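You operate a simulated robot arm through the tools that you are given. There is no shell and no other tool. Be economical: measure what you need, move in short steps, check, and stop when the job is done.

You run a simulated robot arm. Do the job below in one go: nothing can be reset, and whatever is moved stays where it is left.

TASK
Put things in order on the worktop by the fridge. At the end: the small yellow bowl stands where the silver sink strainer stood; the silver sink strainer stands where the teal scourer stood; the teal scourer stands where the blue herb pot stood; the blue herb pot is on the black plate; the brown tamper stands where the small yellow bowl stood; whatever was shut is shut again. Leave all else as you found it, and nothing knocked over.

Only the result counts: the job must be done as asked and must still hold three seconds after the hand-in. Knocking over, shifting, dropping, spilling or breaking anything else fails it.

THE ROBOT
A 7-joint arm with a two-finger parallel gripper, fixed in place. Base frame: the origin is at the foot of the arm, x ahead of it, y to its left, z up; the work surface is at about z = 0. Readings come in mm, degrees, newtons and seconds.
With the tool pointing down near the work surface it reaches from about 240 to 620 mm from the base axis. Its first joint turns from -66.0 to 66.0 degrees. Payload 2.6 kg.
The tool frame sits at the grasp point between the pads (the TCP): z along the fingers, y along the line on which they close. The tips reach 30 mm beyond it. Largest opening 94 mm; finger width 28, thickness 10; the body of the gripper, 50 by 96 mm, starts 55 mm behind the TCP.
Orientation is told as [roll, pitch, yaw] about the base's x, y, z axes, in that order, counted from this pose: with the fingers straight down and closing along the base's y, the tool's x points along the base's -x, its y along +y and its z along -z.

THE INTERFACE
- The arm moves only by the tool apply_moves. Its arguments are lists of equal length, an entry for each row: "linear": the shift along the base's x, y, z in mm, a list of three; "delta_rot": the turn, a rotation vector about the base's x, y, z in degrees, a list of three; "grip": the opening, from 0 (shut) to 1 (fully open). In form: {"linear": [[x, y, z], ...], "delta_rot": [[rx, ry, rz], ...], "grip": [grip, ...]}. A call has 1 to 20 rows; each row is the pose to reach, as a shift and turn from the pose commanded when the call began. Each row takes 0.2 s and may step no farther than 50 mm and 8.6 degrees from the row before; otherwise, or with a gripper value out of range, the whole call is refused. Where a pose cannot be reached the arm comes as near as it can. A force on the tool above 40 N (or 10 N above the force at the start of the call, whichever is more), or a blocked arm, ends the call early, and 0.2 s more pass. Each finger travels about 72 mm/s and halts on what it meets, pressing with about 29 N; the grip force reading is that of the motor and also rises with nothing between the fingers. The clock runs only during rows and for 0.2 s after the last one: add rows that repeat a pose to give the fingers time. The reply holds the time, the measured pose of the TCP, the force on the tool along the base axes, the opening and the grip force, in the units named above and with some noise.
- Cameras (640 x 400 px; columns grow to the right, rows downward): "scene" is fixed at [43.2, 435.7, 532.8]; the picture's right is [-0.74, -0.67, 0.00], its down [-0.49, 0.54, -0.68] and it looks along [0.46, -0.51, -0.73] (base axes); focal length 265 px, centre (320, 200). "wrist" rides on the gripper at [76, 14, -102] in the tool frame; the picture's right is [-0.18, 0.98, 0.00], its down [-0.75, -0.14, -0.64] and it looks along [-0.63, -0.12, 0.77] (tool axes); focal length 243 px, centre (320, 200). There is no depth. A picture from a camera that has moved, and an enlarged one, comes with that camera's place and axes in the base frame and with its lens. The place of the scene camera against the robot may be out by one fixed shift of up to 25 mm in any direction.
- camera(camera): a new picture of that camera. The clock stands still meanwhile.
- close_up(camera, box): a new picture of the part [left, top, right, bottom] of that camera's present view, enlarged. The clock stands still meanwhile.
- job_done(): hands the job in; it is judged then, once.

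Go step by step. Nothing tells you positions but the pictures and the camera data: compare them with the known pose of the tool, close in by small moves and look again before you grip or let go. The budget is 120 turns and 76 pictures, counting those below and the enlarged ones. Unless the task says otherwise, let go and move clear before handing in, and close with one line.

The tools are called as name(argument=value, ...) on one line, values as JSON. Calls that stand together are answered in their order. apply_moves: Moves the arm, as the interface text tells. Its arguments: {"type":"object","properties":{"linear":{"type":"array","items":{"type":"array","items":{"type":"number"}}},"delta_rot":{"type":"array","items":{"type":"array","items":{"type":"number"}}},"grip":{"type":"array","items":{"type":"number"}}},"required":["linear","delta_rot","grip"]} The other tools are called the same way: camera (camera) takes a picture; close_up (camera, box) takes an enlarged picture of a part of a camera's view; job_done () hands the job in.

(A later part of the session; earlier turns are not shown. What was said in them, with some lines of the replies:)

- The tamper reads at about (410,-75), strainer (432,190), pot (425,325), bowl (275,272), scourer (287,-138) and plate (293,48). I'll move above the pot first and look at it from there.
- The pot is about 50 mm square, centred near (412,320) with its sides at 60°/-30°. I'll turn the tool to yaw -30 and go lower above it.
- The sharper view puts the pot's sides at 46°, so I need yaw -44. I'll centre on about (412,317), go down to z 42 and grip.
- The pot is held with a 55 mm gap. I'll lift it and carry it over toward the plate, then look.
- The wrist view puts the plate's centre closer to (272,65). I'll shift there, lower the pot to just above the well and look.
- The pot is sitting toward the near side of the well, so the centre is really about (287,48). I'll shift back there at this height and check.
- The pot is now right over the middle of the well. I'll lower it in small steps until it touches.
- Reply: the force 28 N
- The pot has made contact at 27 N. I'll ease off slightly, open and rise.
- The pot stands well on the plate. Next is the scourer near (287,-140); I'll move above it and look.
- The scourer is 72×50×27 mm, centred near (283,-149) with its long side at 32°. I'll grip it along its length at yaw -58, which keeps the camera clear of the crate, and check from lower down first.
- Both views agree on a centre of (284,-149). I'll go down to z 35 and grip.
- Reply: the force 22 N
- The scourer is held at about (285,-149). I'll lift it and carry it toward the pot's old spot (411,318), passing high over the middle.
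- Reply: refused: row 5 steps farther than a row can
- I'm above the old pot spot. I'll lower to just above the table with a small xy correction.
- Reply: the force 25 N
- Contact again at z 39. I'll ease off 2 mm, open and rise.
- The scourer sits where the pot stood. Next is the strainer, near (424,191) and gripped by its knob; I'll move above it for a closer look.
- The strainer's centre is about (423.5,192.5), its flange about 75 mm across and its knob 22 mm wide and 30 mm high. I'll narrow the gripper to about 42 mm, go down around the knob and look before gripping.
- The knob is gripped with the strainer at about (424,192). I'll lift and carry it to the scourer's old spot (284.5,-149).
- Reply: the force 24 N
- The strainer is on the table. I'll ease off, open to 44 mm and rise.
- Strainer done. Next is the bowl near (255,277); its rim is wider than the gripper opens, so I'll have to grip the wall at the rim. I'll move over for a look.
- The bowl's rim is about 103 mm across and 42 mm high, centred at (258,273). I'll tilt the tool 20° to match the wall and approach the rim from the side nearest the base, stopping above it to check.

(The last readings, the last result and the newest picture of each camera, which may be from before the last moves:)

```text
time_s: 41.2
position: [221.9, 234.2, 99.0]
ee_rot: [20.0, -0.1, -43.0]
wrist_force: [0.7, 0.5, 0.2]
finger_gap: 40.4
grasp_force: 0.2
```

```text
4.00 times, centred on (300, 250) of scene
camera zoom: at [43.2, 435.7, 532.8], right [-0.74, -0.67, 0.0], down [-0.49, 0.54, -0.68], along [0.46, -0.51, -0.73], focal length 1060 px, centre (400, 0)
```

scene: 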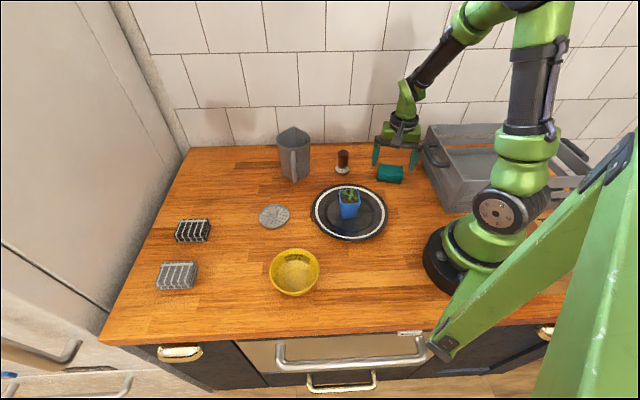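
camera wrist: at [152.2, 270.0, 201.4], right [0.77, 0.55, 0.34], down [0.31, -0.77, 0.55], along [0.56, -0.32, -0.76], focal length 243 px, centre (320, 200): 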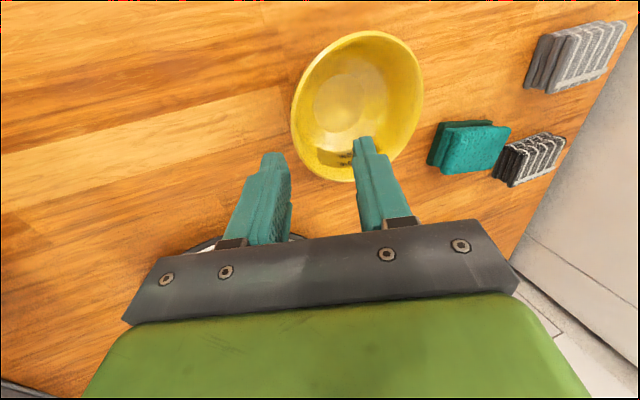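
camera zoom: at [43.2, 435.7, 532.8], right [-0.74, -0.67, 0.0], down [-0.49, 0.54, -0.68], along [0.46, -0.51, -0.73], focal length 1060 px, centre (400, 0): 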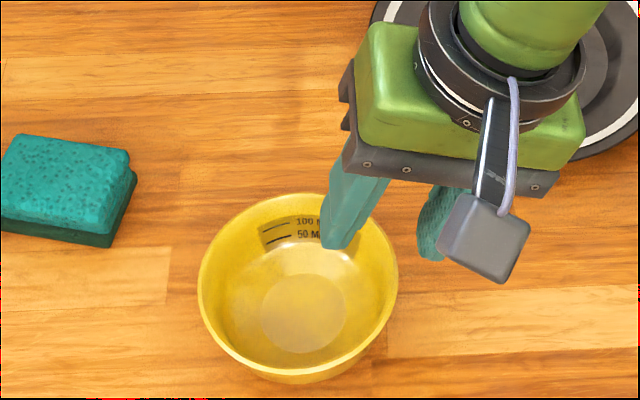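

The rim centre is confirmed at about (257,274) with a radius near 53, so the fingers will straddle the wall. I'll descend to z 50 and look before closing.

apply_moves(linear=[[-2, 0, -15], [-2, 0, -30], [-2, 0, -42], [-2, 0, -49], [-2, 0, -49]], delta_rot=[[0, 0, 0], [0, 0, 0], [0, 0, 0], [0, 0, 0], [0, 0, 0]], grip=[0.43, 0.43, 0.43, 0.43, 0.43])

camera(camera="wrist")

close_up(camera="scene", box=[220, 200, 380, 300])

```text
time_s: 42.4
position: [221.4, 234.3, 53.0]
ee_rot: [19.9, 0.0, -43.1]
wrist_force: [-0.3, -0.2, -0.9]
finger_gap: 40.6
grasp_force: 0.1
```

```text
36 pictures are left
camera wrist: at [151.7, 269.9, 153.4], right [0.76, 0.55, 0.34], down [0.31, -0.77, 0.56], along [0.56, -0.32, -0.76], focal length 243 px, centre (320, 200)
```

wrist: 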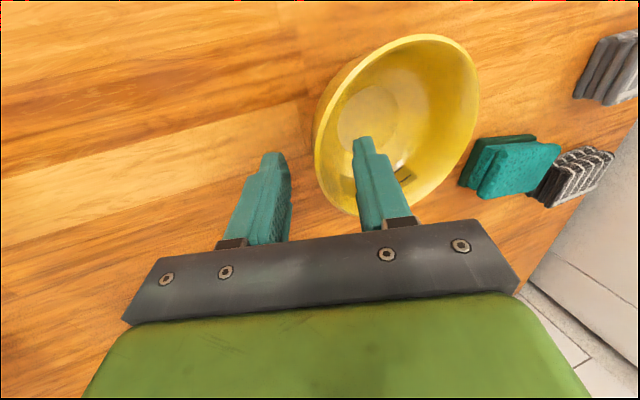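

```text
4.00 times, centred on (300, 250) of scene
camera zoom: at [43.2, 435.7, 532.8], right [-0.74, -0.67, 0.0], down [-0.49, 0.54, -0.68], along [0.46, -0.51, -0.73], focal length 1060 px, centre (400, 0)
```

zoom: 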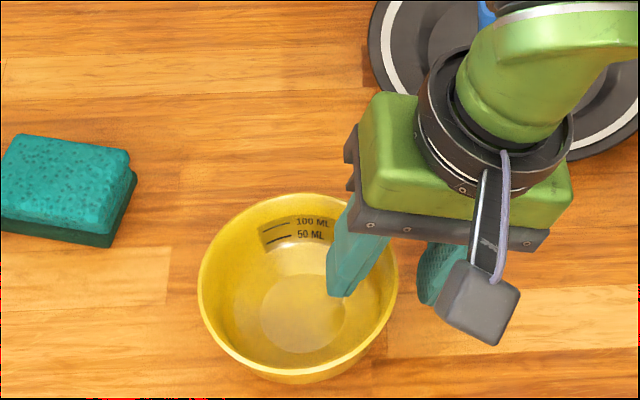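

The fingers straddle the wall centred. I'll go 3 mm lower and close.

apply_moves(linear=[[0, 0, -3], [0, 0, -3], [0, 0, -3], [0, 0, -3], [0, 0, -3], [0, 0, -3]], delta_rot=[[0, 0, 0], [0, 0, 0], [0, 0, 0], [0, 0, 0], [0, 0, 0], [0, 0, 0]], grip=[0.43, 0.2, 0.1, 0, 0, 0])

camera(camera="wrist")

close_up(camera="scene", box=[220, 200, 380, 300])

```text
time_s: 43.8
position: [221.2, 234.4, 48.4]
ee_rot: [20.1, 0.1, -43.1]
wrist_force: [-0.3, 0.1, 3.8]
finger_gap: 4.4
grasp_force: 29.3
```

```text
34 pictures are left
camera wrist: at [151.3, 270.7, 150.4], right [0.76, 0.55, 0.34], down [0.31, -0.77, 0.55], along [0.56, -0.32, -0.76], focal length 243 px, centre (320, 200)
```

wrist: 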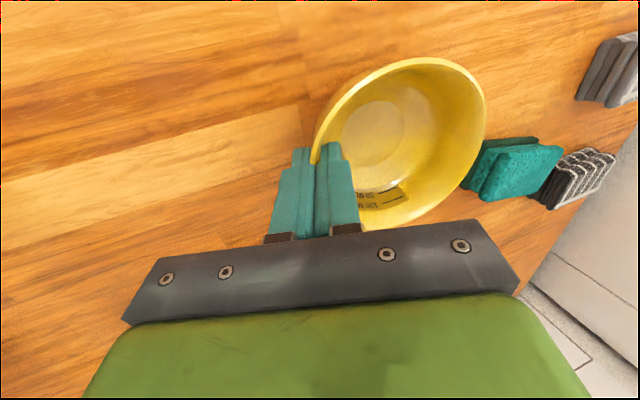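

```text
4.00 times, centred on (300, 250) of scene
camera zoom: at [43.2, 435.7, 532.8], right [-0.74, -0.67, 0.0], down [-0.49, 0.54, -0.68], along [0.46, -0.51, -0.73], focal length 1060 px, centre (400, 0)
```

zoom: 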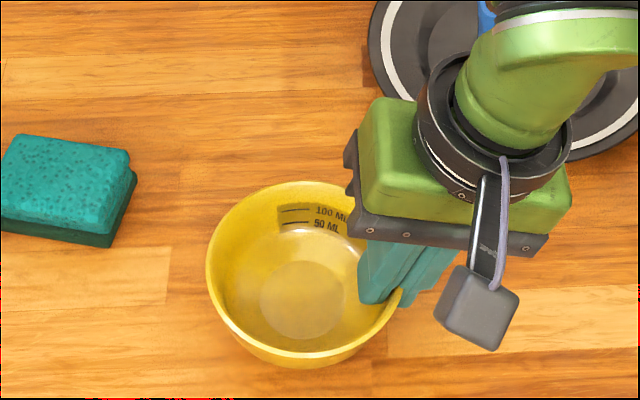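

The bowl wall is gripped, with the bowl shifted a little. I'll lift it slightly and see how it hangs.

apply_moves(linear=[[0, 0, 10], [0, 0, 30], [0, 0, 60], [0, 0, 60]], delta_rot=[[0, 0, 0], [0, 0, 0], [0, 0, 0], [0, 0, 0]], grip=[0, 0, 0, 0])

camera(camera="wrist")

camera(camera="scene")

```text
time_s: 44.8
position: [220.9, 235.5, 108.0]
ee_rot: [19.9, 0.1, -43.0]
wrist_force: [0.7, -0.3, -0.9]
finger_gap: 4.4
grasp_force: 29.1
```

```text
32 pictures are left
camera wrist: at [151.0, 272.6, 210.2], right [0.77, 0.55, 0.34], down [0.31, -0.77, 0.56], along [0.56, -0.32, -0.76], focal length 243 px, centre (320, 200)
```

wrist: 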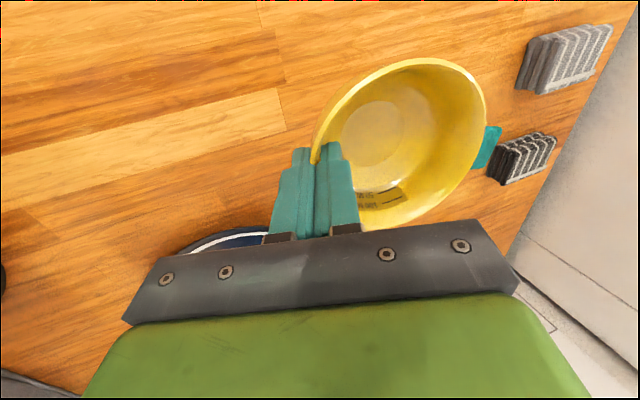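

```text
31 pictures are left
```

scene: 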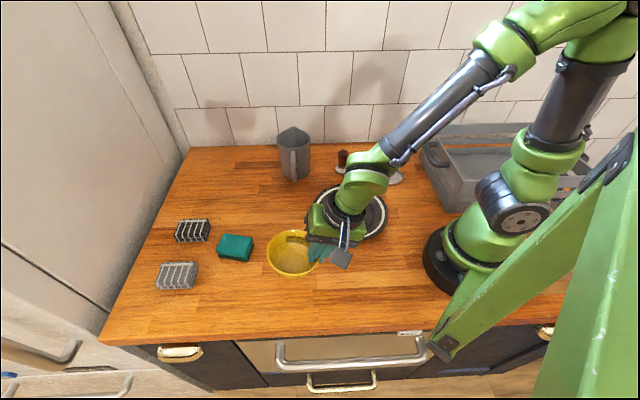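

The bowl hangs steady. Its centre is about (+43,+33) from the TCP, so I'll carry it to put the centre over (424,192).

apply_moves(linear=[[32, -15, 10], [64, -30, 20], [96, -46, 20], [128, -61, 20], [160, -76, 20], [160, -76, -10], [160, -76, -35], [160, -76, -50], [160, -76, -50]], delta_rot=[[0, 0, 0], [0, 0, 0], [0, 0, 0], [0, 0, 0], [0, 0, 0], [0, 0, 0], [0, 0, 0], [0, 0, 0], [0, 0, 0]], grip=[0, 0, 0, 0, 0, 0, 0, 0, 0])

camera(camera="wrist")

close_up(camera="scene", box=[140, 130, 420, 305])

```text
time_s: 46.8
position: [379.8, 160.1, 58.0]
ee_rot: [20.0, -0.1, -43.0]
wrist_force: [0.0, -0.7, -0.8]
finger_gap: 3.8
grasp_force: 29.1
```

```text
30 pictures are left
camera wrist: at [310.7, 195.8, 159.0], right [0.76, 0.55, 0.34], down [0.31, -0.77, 0.56], along [0.56, -0.32, -0.76], focal length 243 px, centre (320, 200)
```

wrist: 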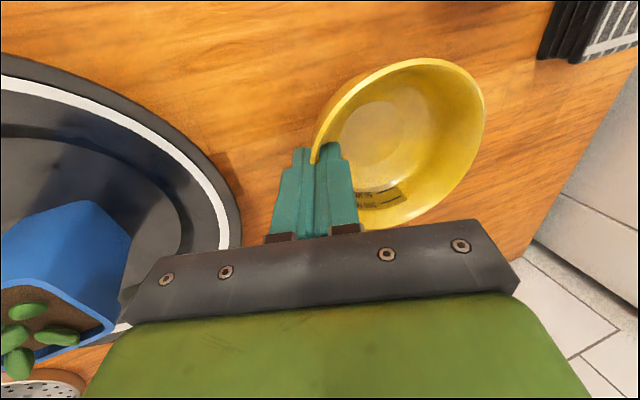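

```text
2.29 times, centred on (280, 218) of scene
camera zoom: at [43.2, 435.7, 532.8], right [-0.74, -0.67, 0.0], down [-0.49, 0.54, -0.68], along [0.46, -0.51, -0.73], focal length 606 px, centre (411, 160)
```

zoom: 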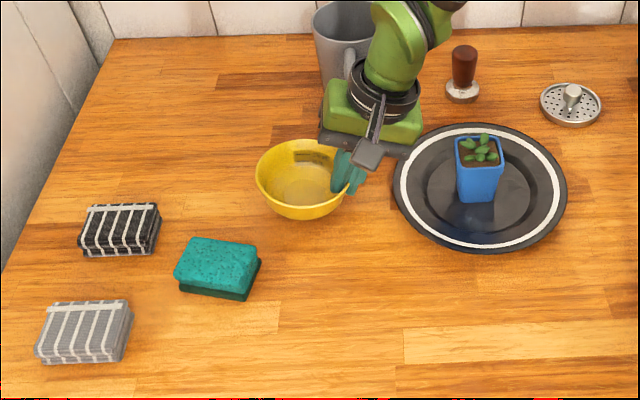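

close_up(camera="scene", box=[210, 170, 338, 250])

```text
5.00 times, centred on (274, 210) of scene
camera zoom: at [43.2, 435.7, 532.8], right [-0.74, -0.67, 0.0], down [-0.49, 0.54, -0.68], along [0.46, -0.51, -0.73], focal length 1326 px, centre (550, 150)
```

zoom: 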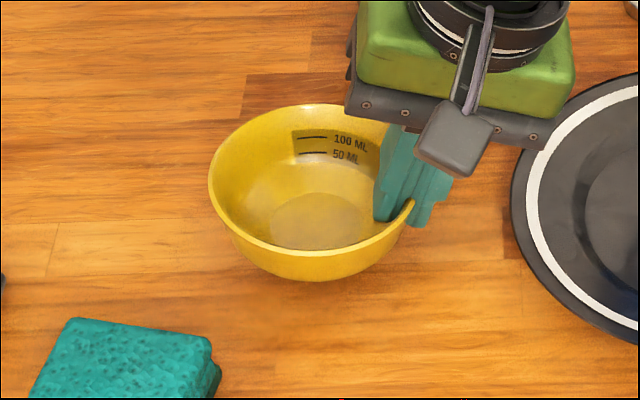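

The floor disc of the bowl projects to (425,190), matching the strainer's old place. Now I'll lower gently.

apply_moves(linear=[[0, 0, -4], [0, 0, -7], [0, 0, -8.5], [0, 0, -10]], delta_rot=[[0, 0, 0], [0, 0, 0], [0, 0, 0], [0, 0, 0]], grip=[0, 0, 0, 0])

```text
time_s: 47.8
position: [381.3, 160.8, 48.5]
ee_rot: [20.2, -0.1, -43.0]
wrist_force: [-6.7, -1.2, 12.2]
finger_gap: 3.4
grasp_force: 29.3
```

apply_moves(linear=[[0, 0, 0.5], [0, 0, 0.5], [0, 0, 0.5], [0, 0, 0.5], [-5, -5, 20], [-10, -10, 40], [-10, -10, 80], [-10, -10, 120], [-10, -10, 120]], delta_rot=[[0, 0, 0], [0, 0, 0], [0, 0, 0], [0, 0, 0], [0, 0, 0], [0, 0, 0], [0, 0, 0], [0, 0, 0], [0, 0, 0]], grip=[0, 0.2, 0.43, 0.43, 0.43, 0.43, 0.43, 0.43, 0.43])

close_up(camera="scene", box=[140, 130, 420, 305])

camera(camera="wrist")

```text
time_s: 49.8
position: [369.2, 146.9, 170.4]
ee_rot: [19.9, 0.1, -43.0]
wrist_force: [-0.3, 0.4, 0.3]
finger_gap: 40.4
grasp_force: 0.2
```

```text
2.29 times, centred on (280, 218) of scene
camera zoom: at [43.2, 435.7, 532.8], right [-0.74, -0.67, 0.0], down [-0.49, 0.54, -0.68], along [0.46, -0.51, -0.73], focal length 606 px, centre (411, 160)
```

zoom: 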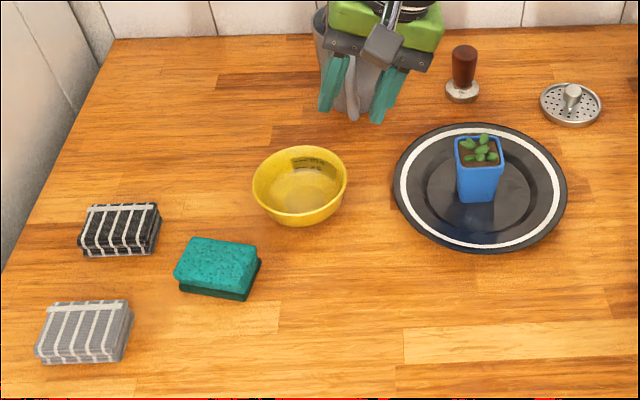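

```text
26 pictures are left
camera wrist: at [299.2, 183.8, 272.1], right [0.76, 0.55, 0.34], down [0.31, -0.77, 0.56], along [0.56, -0.32, -0.76], focal length 243 px, centre (320, 200)
```

wrist: 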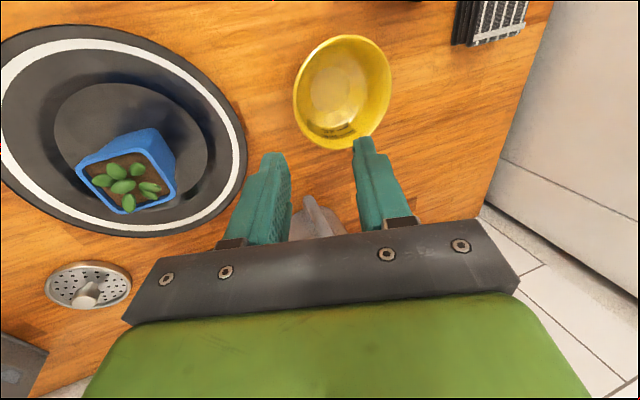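

The bowl is down. I'll check its placement accurately against the strainer's old position.

close_up(camera="scene", box=[210, 170, 338, 250])

```text
5.00 times, centred on (274, 210) of scene
camera zoom: at [43.2, 435.7, 532.8], right [-0.74, -0.67, 0.0], down [-0.49, 0.54, -0.68], along [0.46, -0.51, -0.73], focal length 1326 px, centre (550, 150)
```

zoom: 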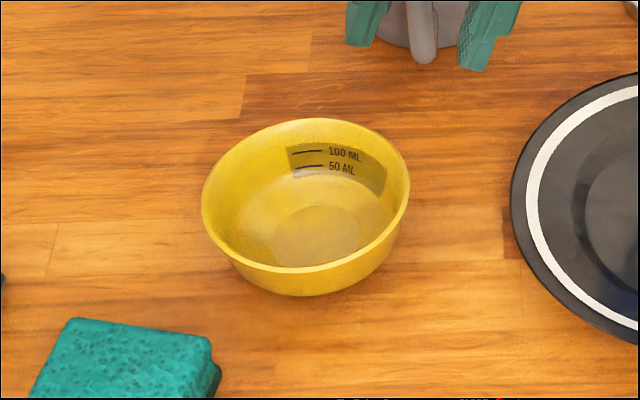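

The bowl is placed within about 2 mm. Last is the tamper near (408,-74); I'll straighten the tool and move over it.

apply_moves(linear=[[0, 0, 10], [0, -10, 20], [0, -25, 25], [8, -65, 25], [16, -105, 25], [24, -145, 25], [32, -185, 25], [36, -213, 25], [36, -213, 25]], delta_rot=[[-4.9, 4.5, 0], [-9.8, 9.1, 0], [-14.6, 13.6, 0], [-14.6, 13.6, 0], [-14.6, 13.6, 0], [-14.6, 13.6, 0], [-14.6, 13.6, 0], [-14.6, 13.6, 0], [-14.6, 13.6, 0]], grip=[0.5, 0.5, 0.5, 0.5, 0.5, 0.5, 0.5, 0.5, 0.5])

camera(camera="wrist")

close_up(camera="scene", box=[260, 100, 420, 200])

```text
time_s: 51.8
position: [407.5, -64.4, 193.1]
ee_rot: [0.0, -0.1, -43.0]
wrist_force: [-0.5, -0.5, -0.1]
finger_gap: 46.9
grasp_force: 0.2
```

```text
24 pictures are left
camera wrist: at [361.3, -1.7, 296.9], right [0.8, 0.59, 0.0], down [0.46, -0.62, 0.64], along [0.38, -0.52, -0.77], focal length 243 px, centre (320, 200)
```

wrist: 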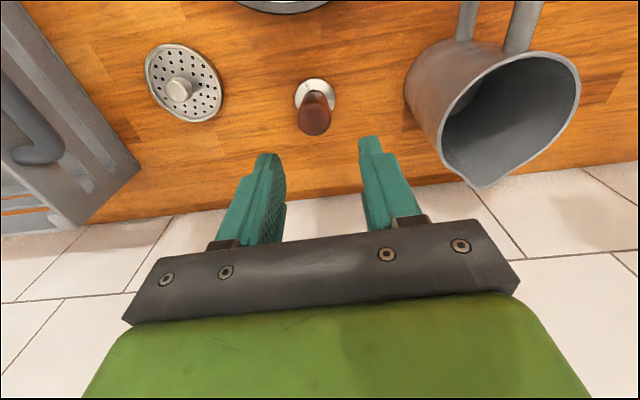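

```text
4.00 times, centred on (340, 150) of scene
camera zoom: at [43.2, 435.7, 532.8], right [-0.74, -0.67, 0.0], down [-0.49, 0.54, -0.68], along [0.46, -0.51, -0.73], focal length 1060 px, centre (240, 400)
```

zoom: 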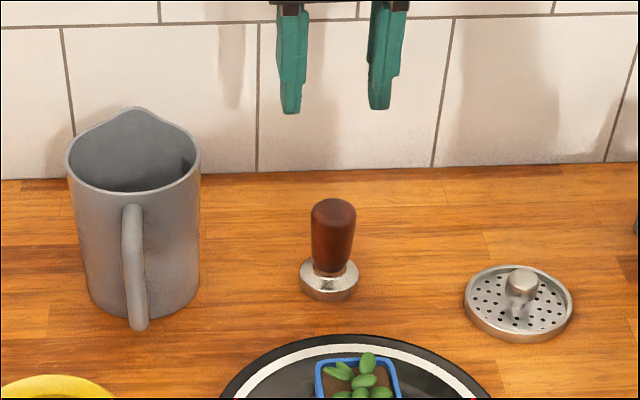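

The tamper's base is at about (407.5,-75.5), its handle 30 mm thick and about 75 mm tall. I'll come down around the handle and check before gripping.

apply_moves(linear=[[0, -5, -20], [0, -11, -45], [0, -11, -70], [0, -11, -80], [0, -11, -80]], delta_rot=[[0, 0, 0], [0, 0, 0], [0, 0, 0], [0, 0, 0], [0, 0, 0]], grip=[0.6, 0.6, 0.6, 0.6, 0.6])

camera(camera="wrist")

close_up(camera="scene", box=[260, 100, 420, 200])

```text
time_s: 53.0
position: [407.8, -75.6, 113.6]
ee_rot: [0.1, 0.0, -42.9]
wrist_force: [-0.7, -0.5, -0.1]
finger_gap: 56.3
grasp_force: 0.0
```

```text
22 pictures are left
camera wrist: at [361.3, -13.5, 217.3], right [0.81, 0.59, 0.0], down [0.46, -0.62, 0.64], along [0.38, -0.52, -0.77], focal length 243 px, centre (320, 200)
```

wrist: 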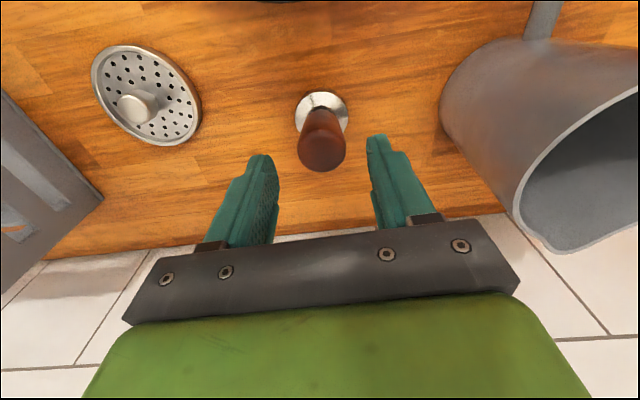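

```text
4.00 times, centred on (340, 150) of scene
camera zoom: at [43.2, 435.7, 532.8], right [-0.74, -0.67, 0.0], down [-0.49, 0.54, -0.68], along [0.46, -0.51, -0.73], focal length 1060 px, centre (240, 400)
```

zoom: 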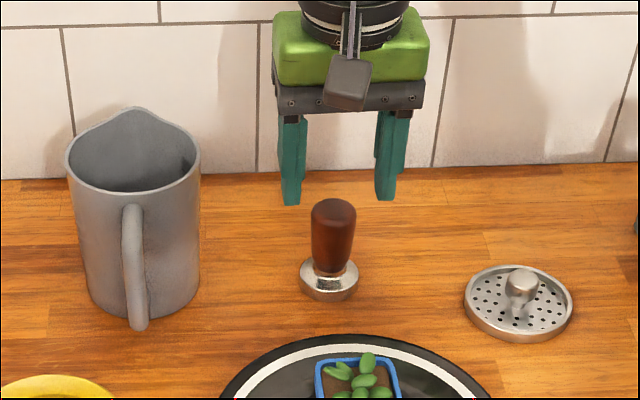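

apply_moves(linear=[[0, 0, -20], [0, 0, -40], [0, 0, -57], [0, 0, -57], [0, 0, -57], [0, 0, -57], [0, 0, -57]], delta_rot=[[0, 0, 0], [0, 0, 0], [0, 0, 0], [0, 0, 0], [0, 0, 0], [0, 0, 0], [0, 0, 0]], grip=[0.6, 0.6, 0.6, 0.6, 0.2, 0.2, 0.2])

camera(camera="wrist")

```text
time_s: 54.6
position: [407.4, -75.9, 56.8]
ee_rot: [0.0, 0.1, -42.9]
wrist_force: [1.1, 0.3, 1.1]
finger_gap: 33.2
grasp_force: 28.9
```

```text
20 pictures are left
camera wrist: at [361.0, -13.3, 159.8], right [0.8, 0.59, 0.0], down [0.45, -0.62, 0.64], along [0.38, -0.52, -0.77], focal length 243 px, centre (320, 200)
```

wrist: 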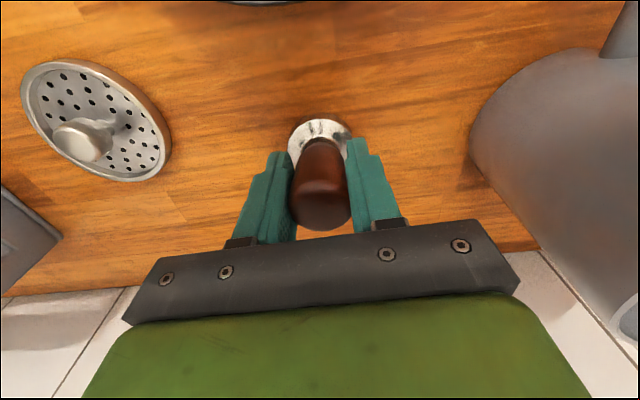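

The handle is gripped. I'll lift it and carry it to the bowl's old place (258,273).

apply_moves(linear=[[0, 0, 35], [0, 0, 75], [0, 0, 110], [-17, 39, 110], [-33, 78, 110], [-50, 116, 110], [-66, 155, 110], [-83, 194, 110], [-100, 233, 110], [-116, 271, 110], [-133, 310, 110], [-149, 349, 110], [-149, 349, 80], [-149, 349, 40], [-149, 349, 10], [-149, 349, 10]], delta_rot=[[0, 0, 0], [0, 0, 0], [0, 0, 0], [0, 0, 0], [0, 0, 0], [0, 0, 0], [0, 0, 0], [0, 0, 0], [0, 0, 0], [0, 0, 0], [0, 0, 0], [0, 0, 0], [0, 0, 0], [0, 0, 0], [0, 0, 0], [0, 0, 0]], grip=[0.2, 0.2, 0.2, 0.2, 0.2, 0.2, 0.2, 0.2, 0.2, 0.2, 0.2, 0.2, 0.2, 0.2, 0.2, 0.2])

close_up(camera="scene", box=[220, 220, 380, 320])

camera(camera="wrist")

```text
time_s: 58.0
position: [260.2, 278.3, 70.0]
ee_rot: [0.0, -0.1, -43.1]
wrist_force: [0.6, 0.4, -3.4]
finger_gap: 33.2
grasp_force: 28.8
```

```text
4.00 times, centred on (300, 270) of scene
camera zoom: at [43.2, 435.7, 532.7], right [-0.74, -0.67, 0.0], down [-0.49, 0.54, -0.68], along [0.46, -0.51, -0.73], focal length 1060 px, centre (400, -80)
```

zoom: 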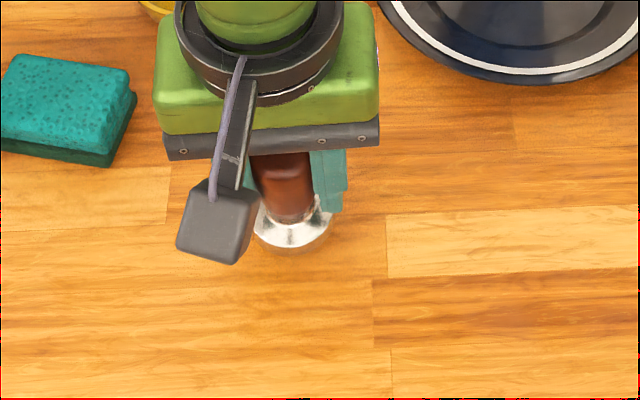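

```text
18 pictures are left
camera wrist: at [214.4, 340.0, 173.9], right [0.81, 0.59, 0.0], down [0.45, -0.62, 0.64], along [0.38, -0.52, -0.77], focal length 243 px, centre (320, 200)
```

wrist: 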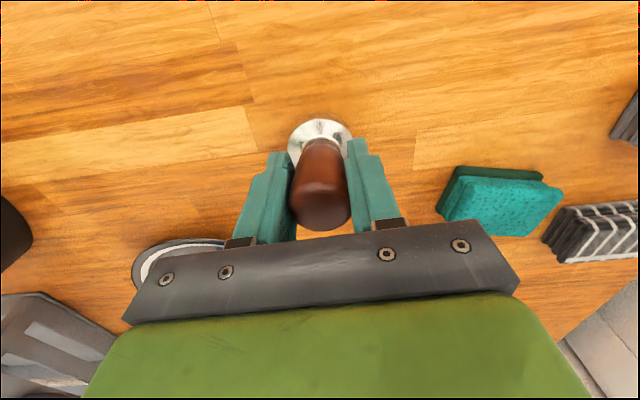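

The tamper is slightly off; I'll correct by (-3,-3) and lower toward the table.

apply_moves(linear=[[-3, -3, 0], [-3, -3, -5], [-3, -3, -7], [-3, -3, -8], [-3, -3, -8]], delta_rot=[[0, 0, 0], [0, 0, 0], [0, 0, 0], [0, 0, 0], [0, 0, 0]], grip=[0.2, 0.2, 0.2, 0.2, 0.2])

close_up(camera="scene", box=[220, 220, 380, 320])

```text
time_s: 59.2
position: [256.2, 273.5, 59.5]
ee_rot: [0.0, 0.0, -43.0]
wrist_force: [-0.2, 0.5, -2.2]
finger_gap: 33.3
grasp_force: 29.0
```

```text
4.00 times, centred on (300, 270) of scene
camera zoom: at [43.2, 435.7, 532.7], right [-0.74, -0.67, 0.0], down [-0.49, 0.54, -0.68], along [0.46, -0.51, -0.73], focal length 1060 px, centre (400, -80)
```

zoom: 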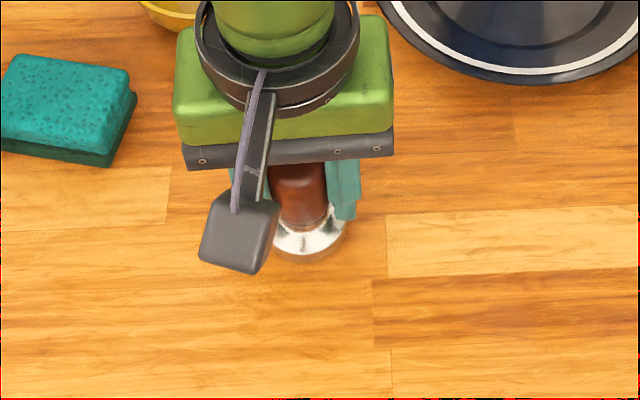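

apply_moves(linear=[[0, 1.5, -1], [0, 1.5, -2], [0, 1.5, -3], [0, 1.5, -4]], delta_rot=[[0, 0, 0], [0, 0, 0], [0, 0, 0], [0, 0, 0]], grip=[0.2, 0.2, 0.2, 0.2])

```text
time_s: 60.2
position: [256.5, 273.2, 56.9]
ee_rot: [0.2, 0.1, -43.1]
wrist_force: [-3.4, -5.7, 26.4]
finger_gap: 33.0
grasp_force: 29.2
```

The tamper is on the table. I'll ease off, open and rise well clear.

apply_moves(linear=[[0, 0, 1.5], [0, 0, 1.5], [0, 0, 1.5], [0, 0, 1.5], [0, 0, 30], [0, 0, 70], [0, 0, 110], [0, 0, 150], [0, -45, 160], [10, -90, 170], [20, -135, 170], [20, -135, 170]], delta_rot=[[0, 0, 0], [0, 0, 0], [0, 0, 0], [0, 0, 0], [0, 0, 0], [0, 0, 0], [0, 0, 0], [0, 0, 0], [0, 0, 0], [0, 0, 0], [0, 0, 0], [0, 0, 0]], grip=[0.2, 0.6, 0.6, 0.6, 0.6, 0.6, 0.6, 0.6, 0.6, 0.6, 0.6, 0.6])

camera(camera="scene")

close_up(camera="scene", box=[140, 130, 420, 305])

```text
time_s: 62.8
position: [275.1, 140.1, 223.8]
ee_rot: [0.0, 0.0, -42.9]
wrist_force: [-0.1, -0.5, -0.3]
finger_gap: 56.2
grasp_force: 0.1
```

```text
16 pictures are left
```

scene: 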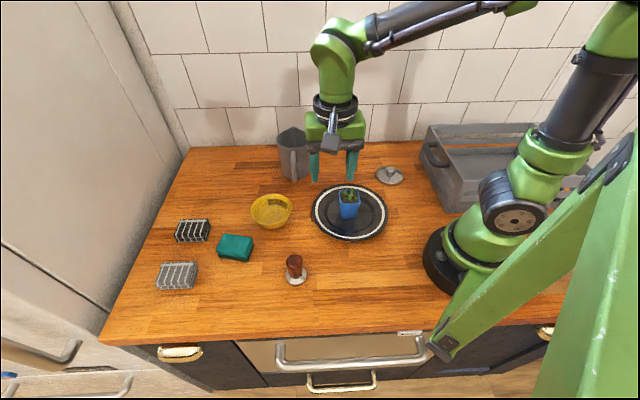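

```text
2.29 times, centred on (280, 218) of scene
camera zoom: at [43.2, 435.7, 532.8], right [-0.74, -0.67, 0.0], down [-0.49, 0.54, -0.68], along [0.46, -0.51, -0.73], focal length 606 px, centre (411, 160)
```

zoom: 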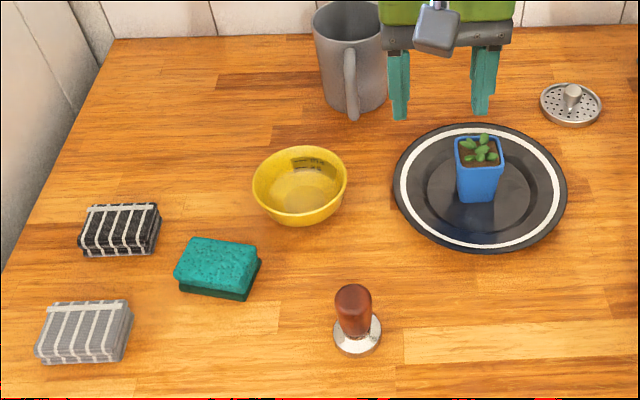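

Everything stands where it should, all upright. The jug, black and grey sponges, crate and drawers look unchanged, so I'm handing in.

job_done()

```text
The job is handed in.
```

The job is handed in: the pot is on the plate, and the scourer, strainer, bowl and tamper each stand within a few millimetres of their asked-for spots. Nothing was knocked over, and I opened no drawers or doors.
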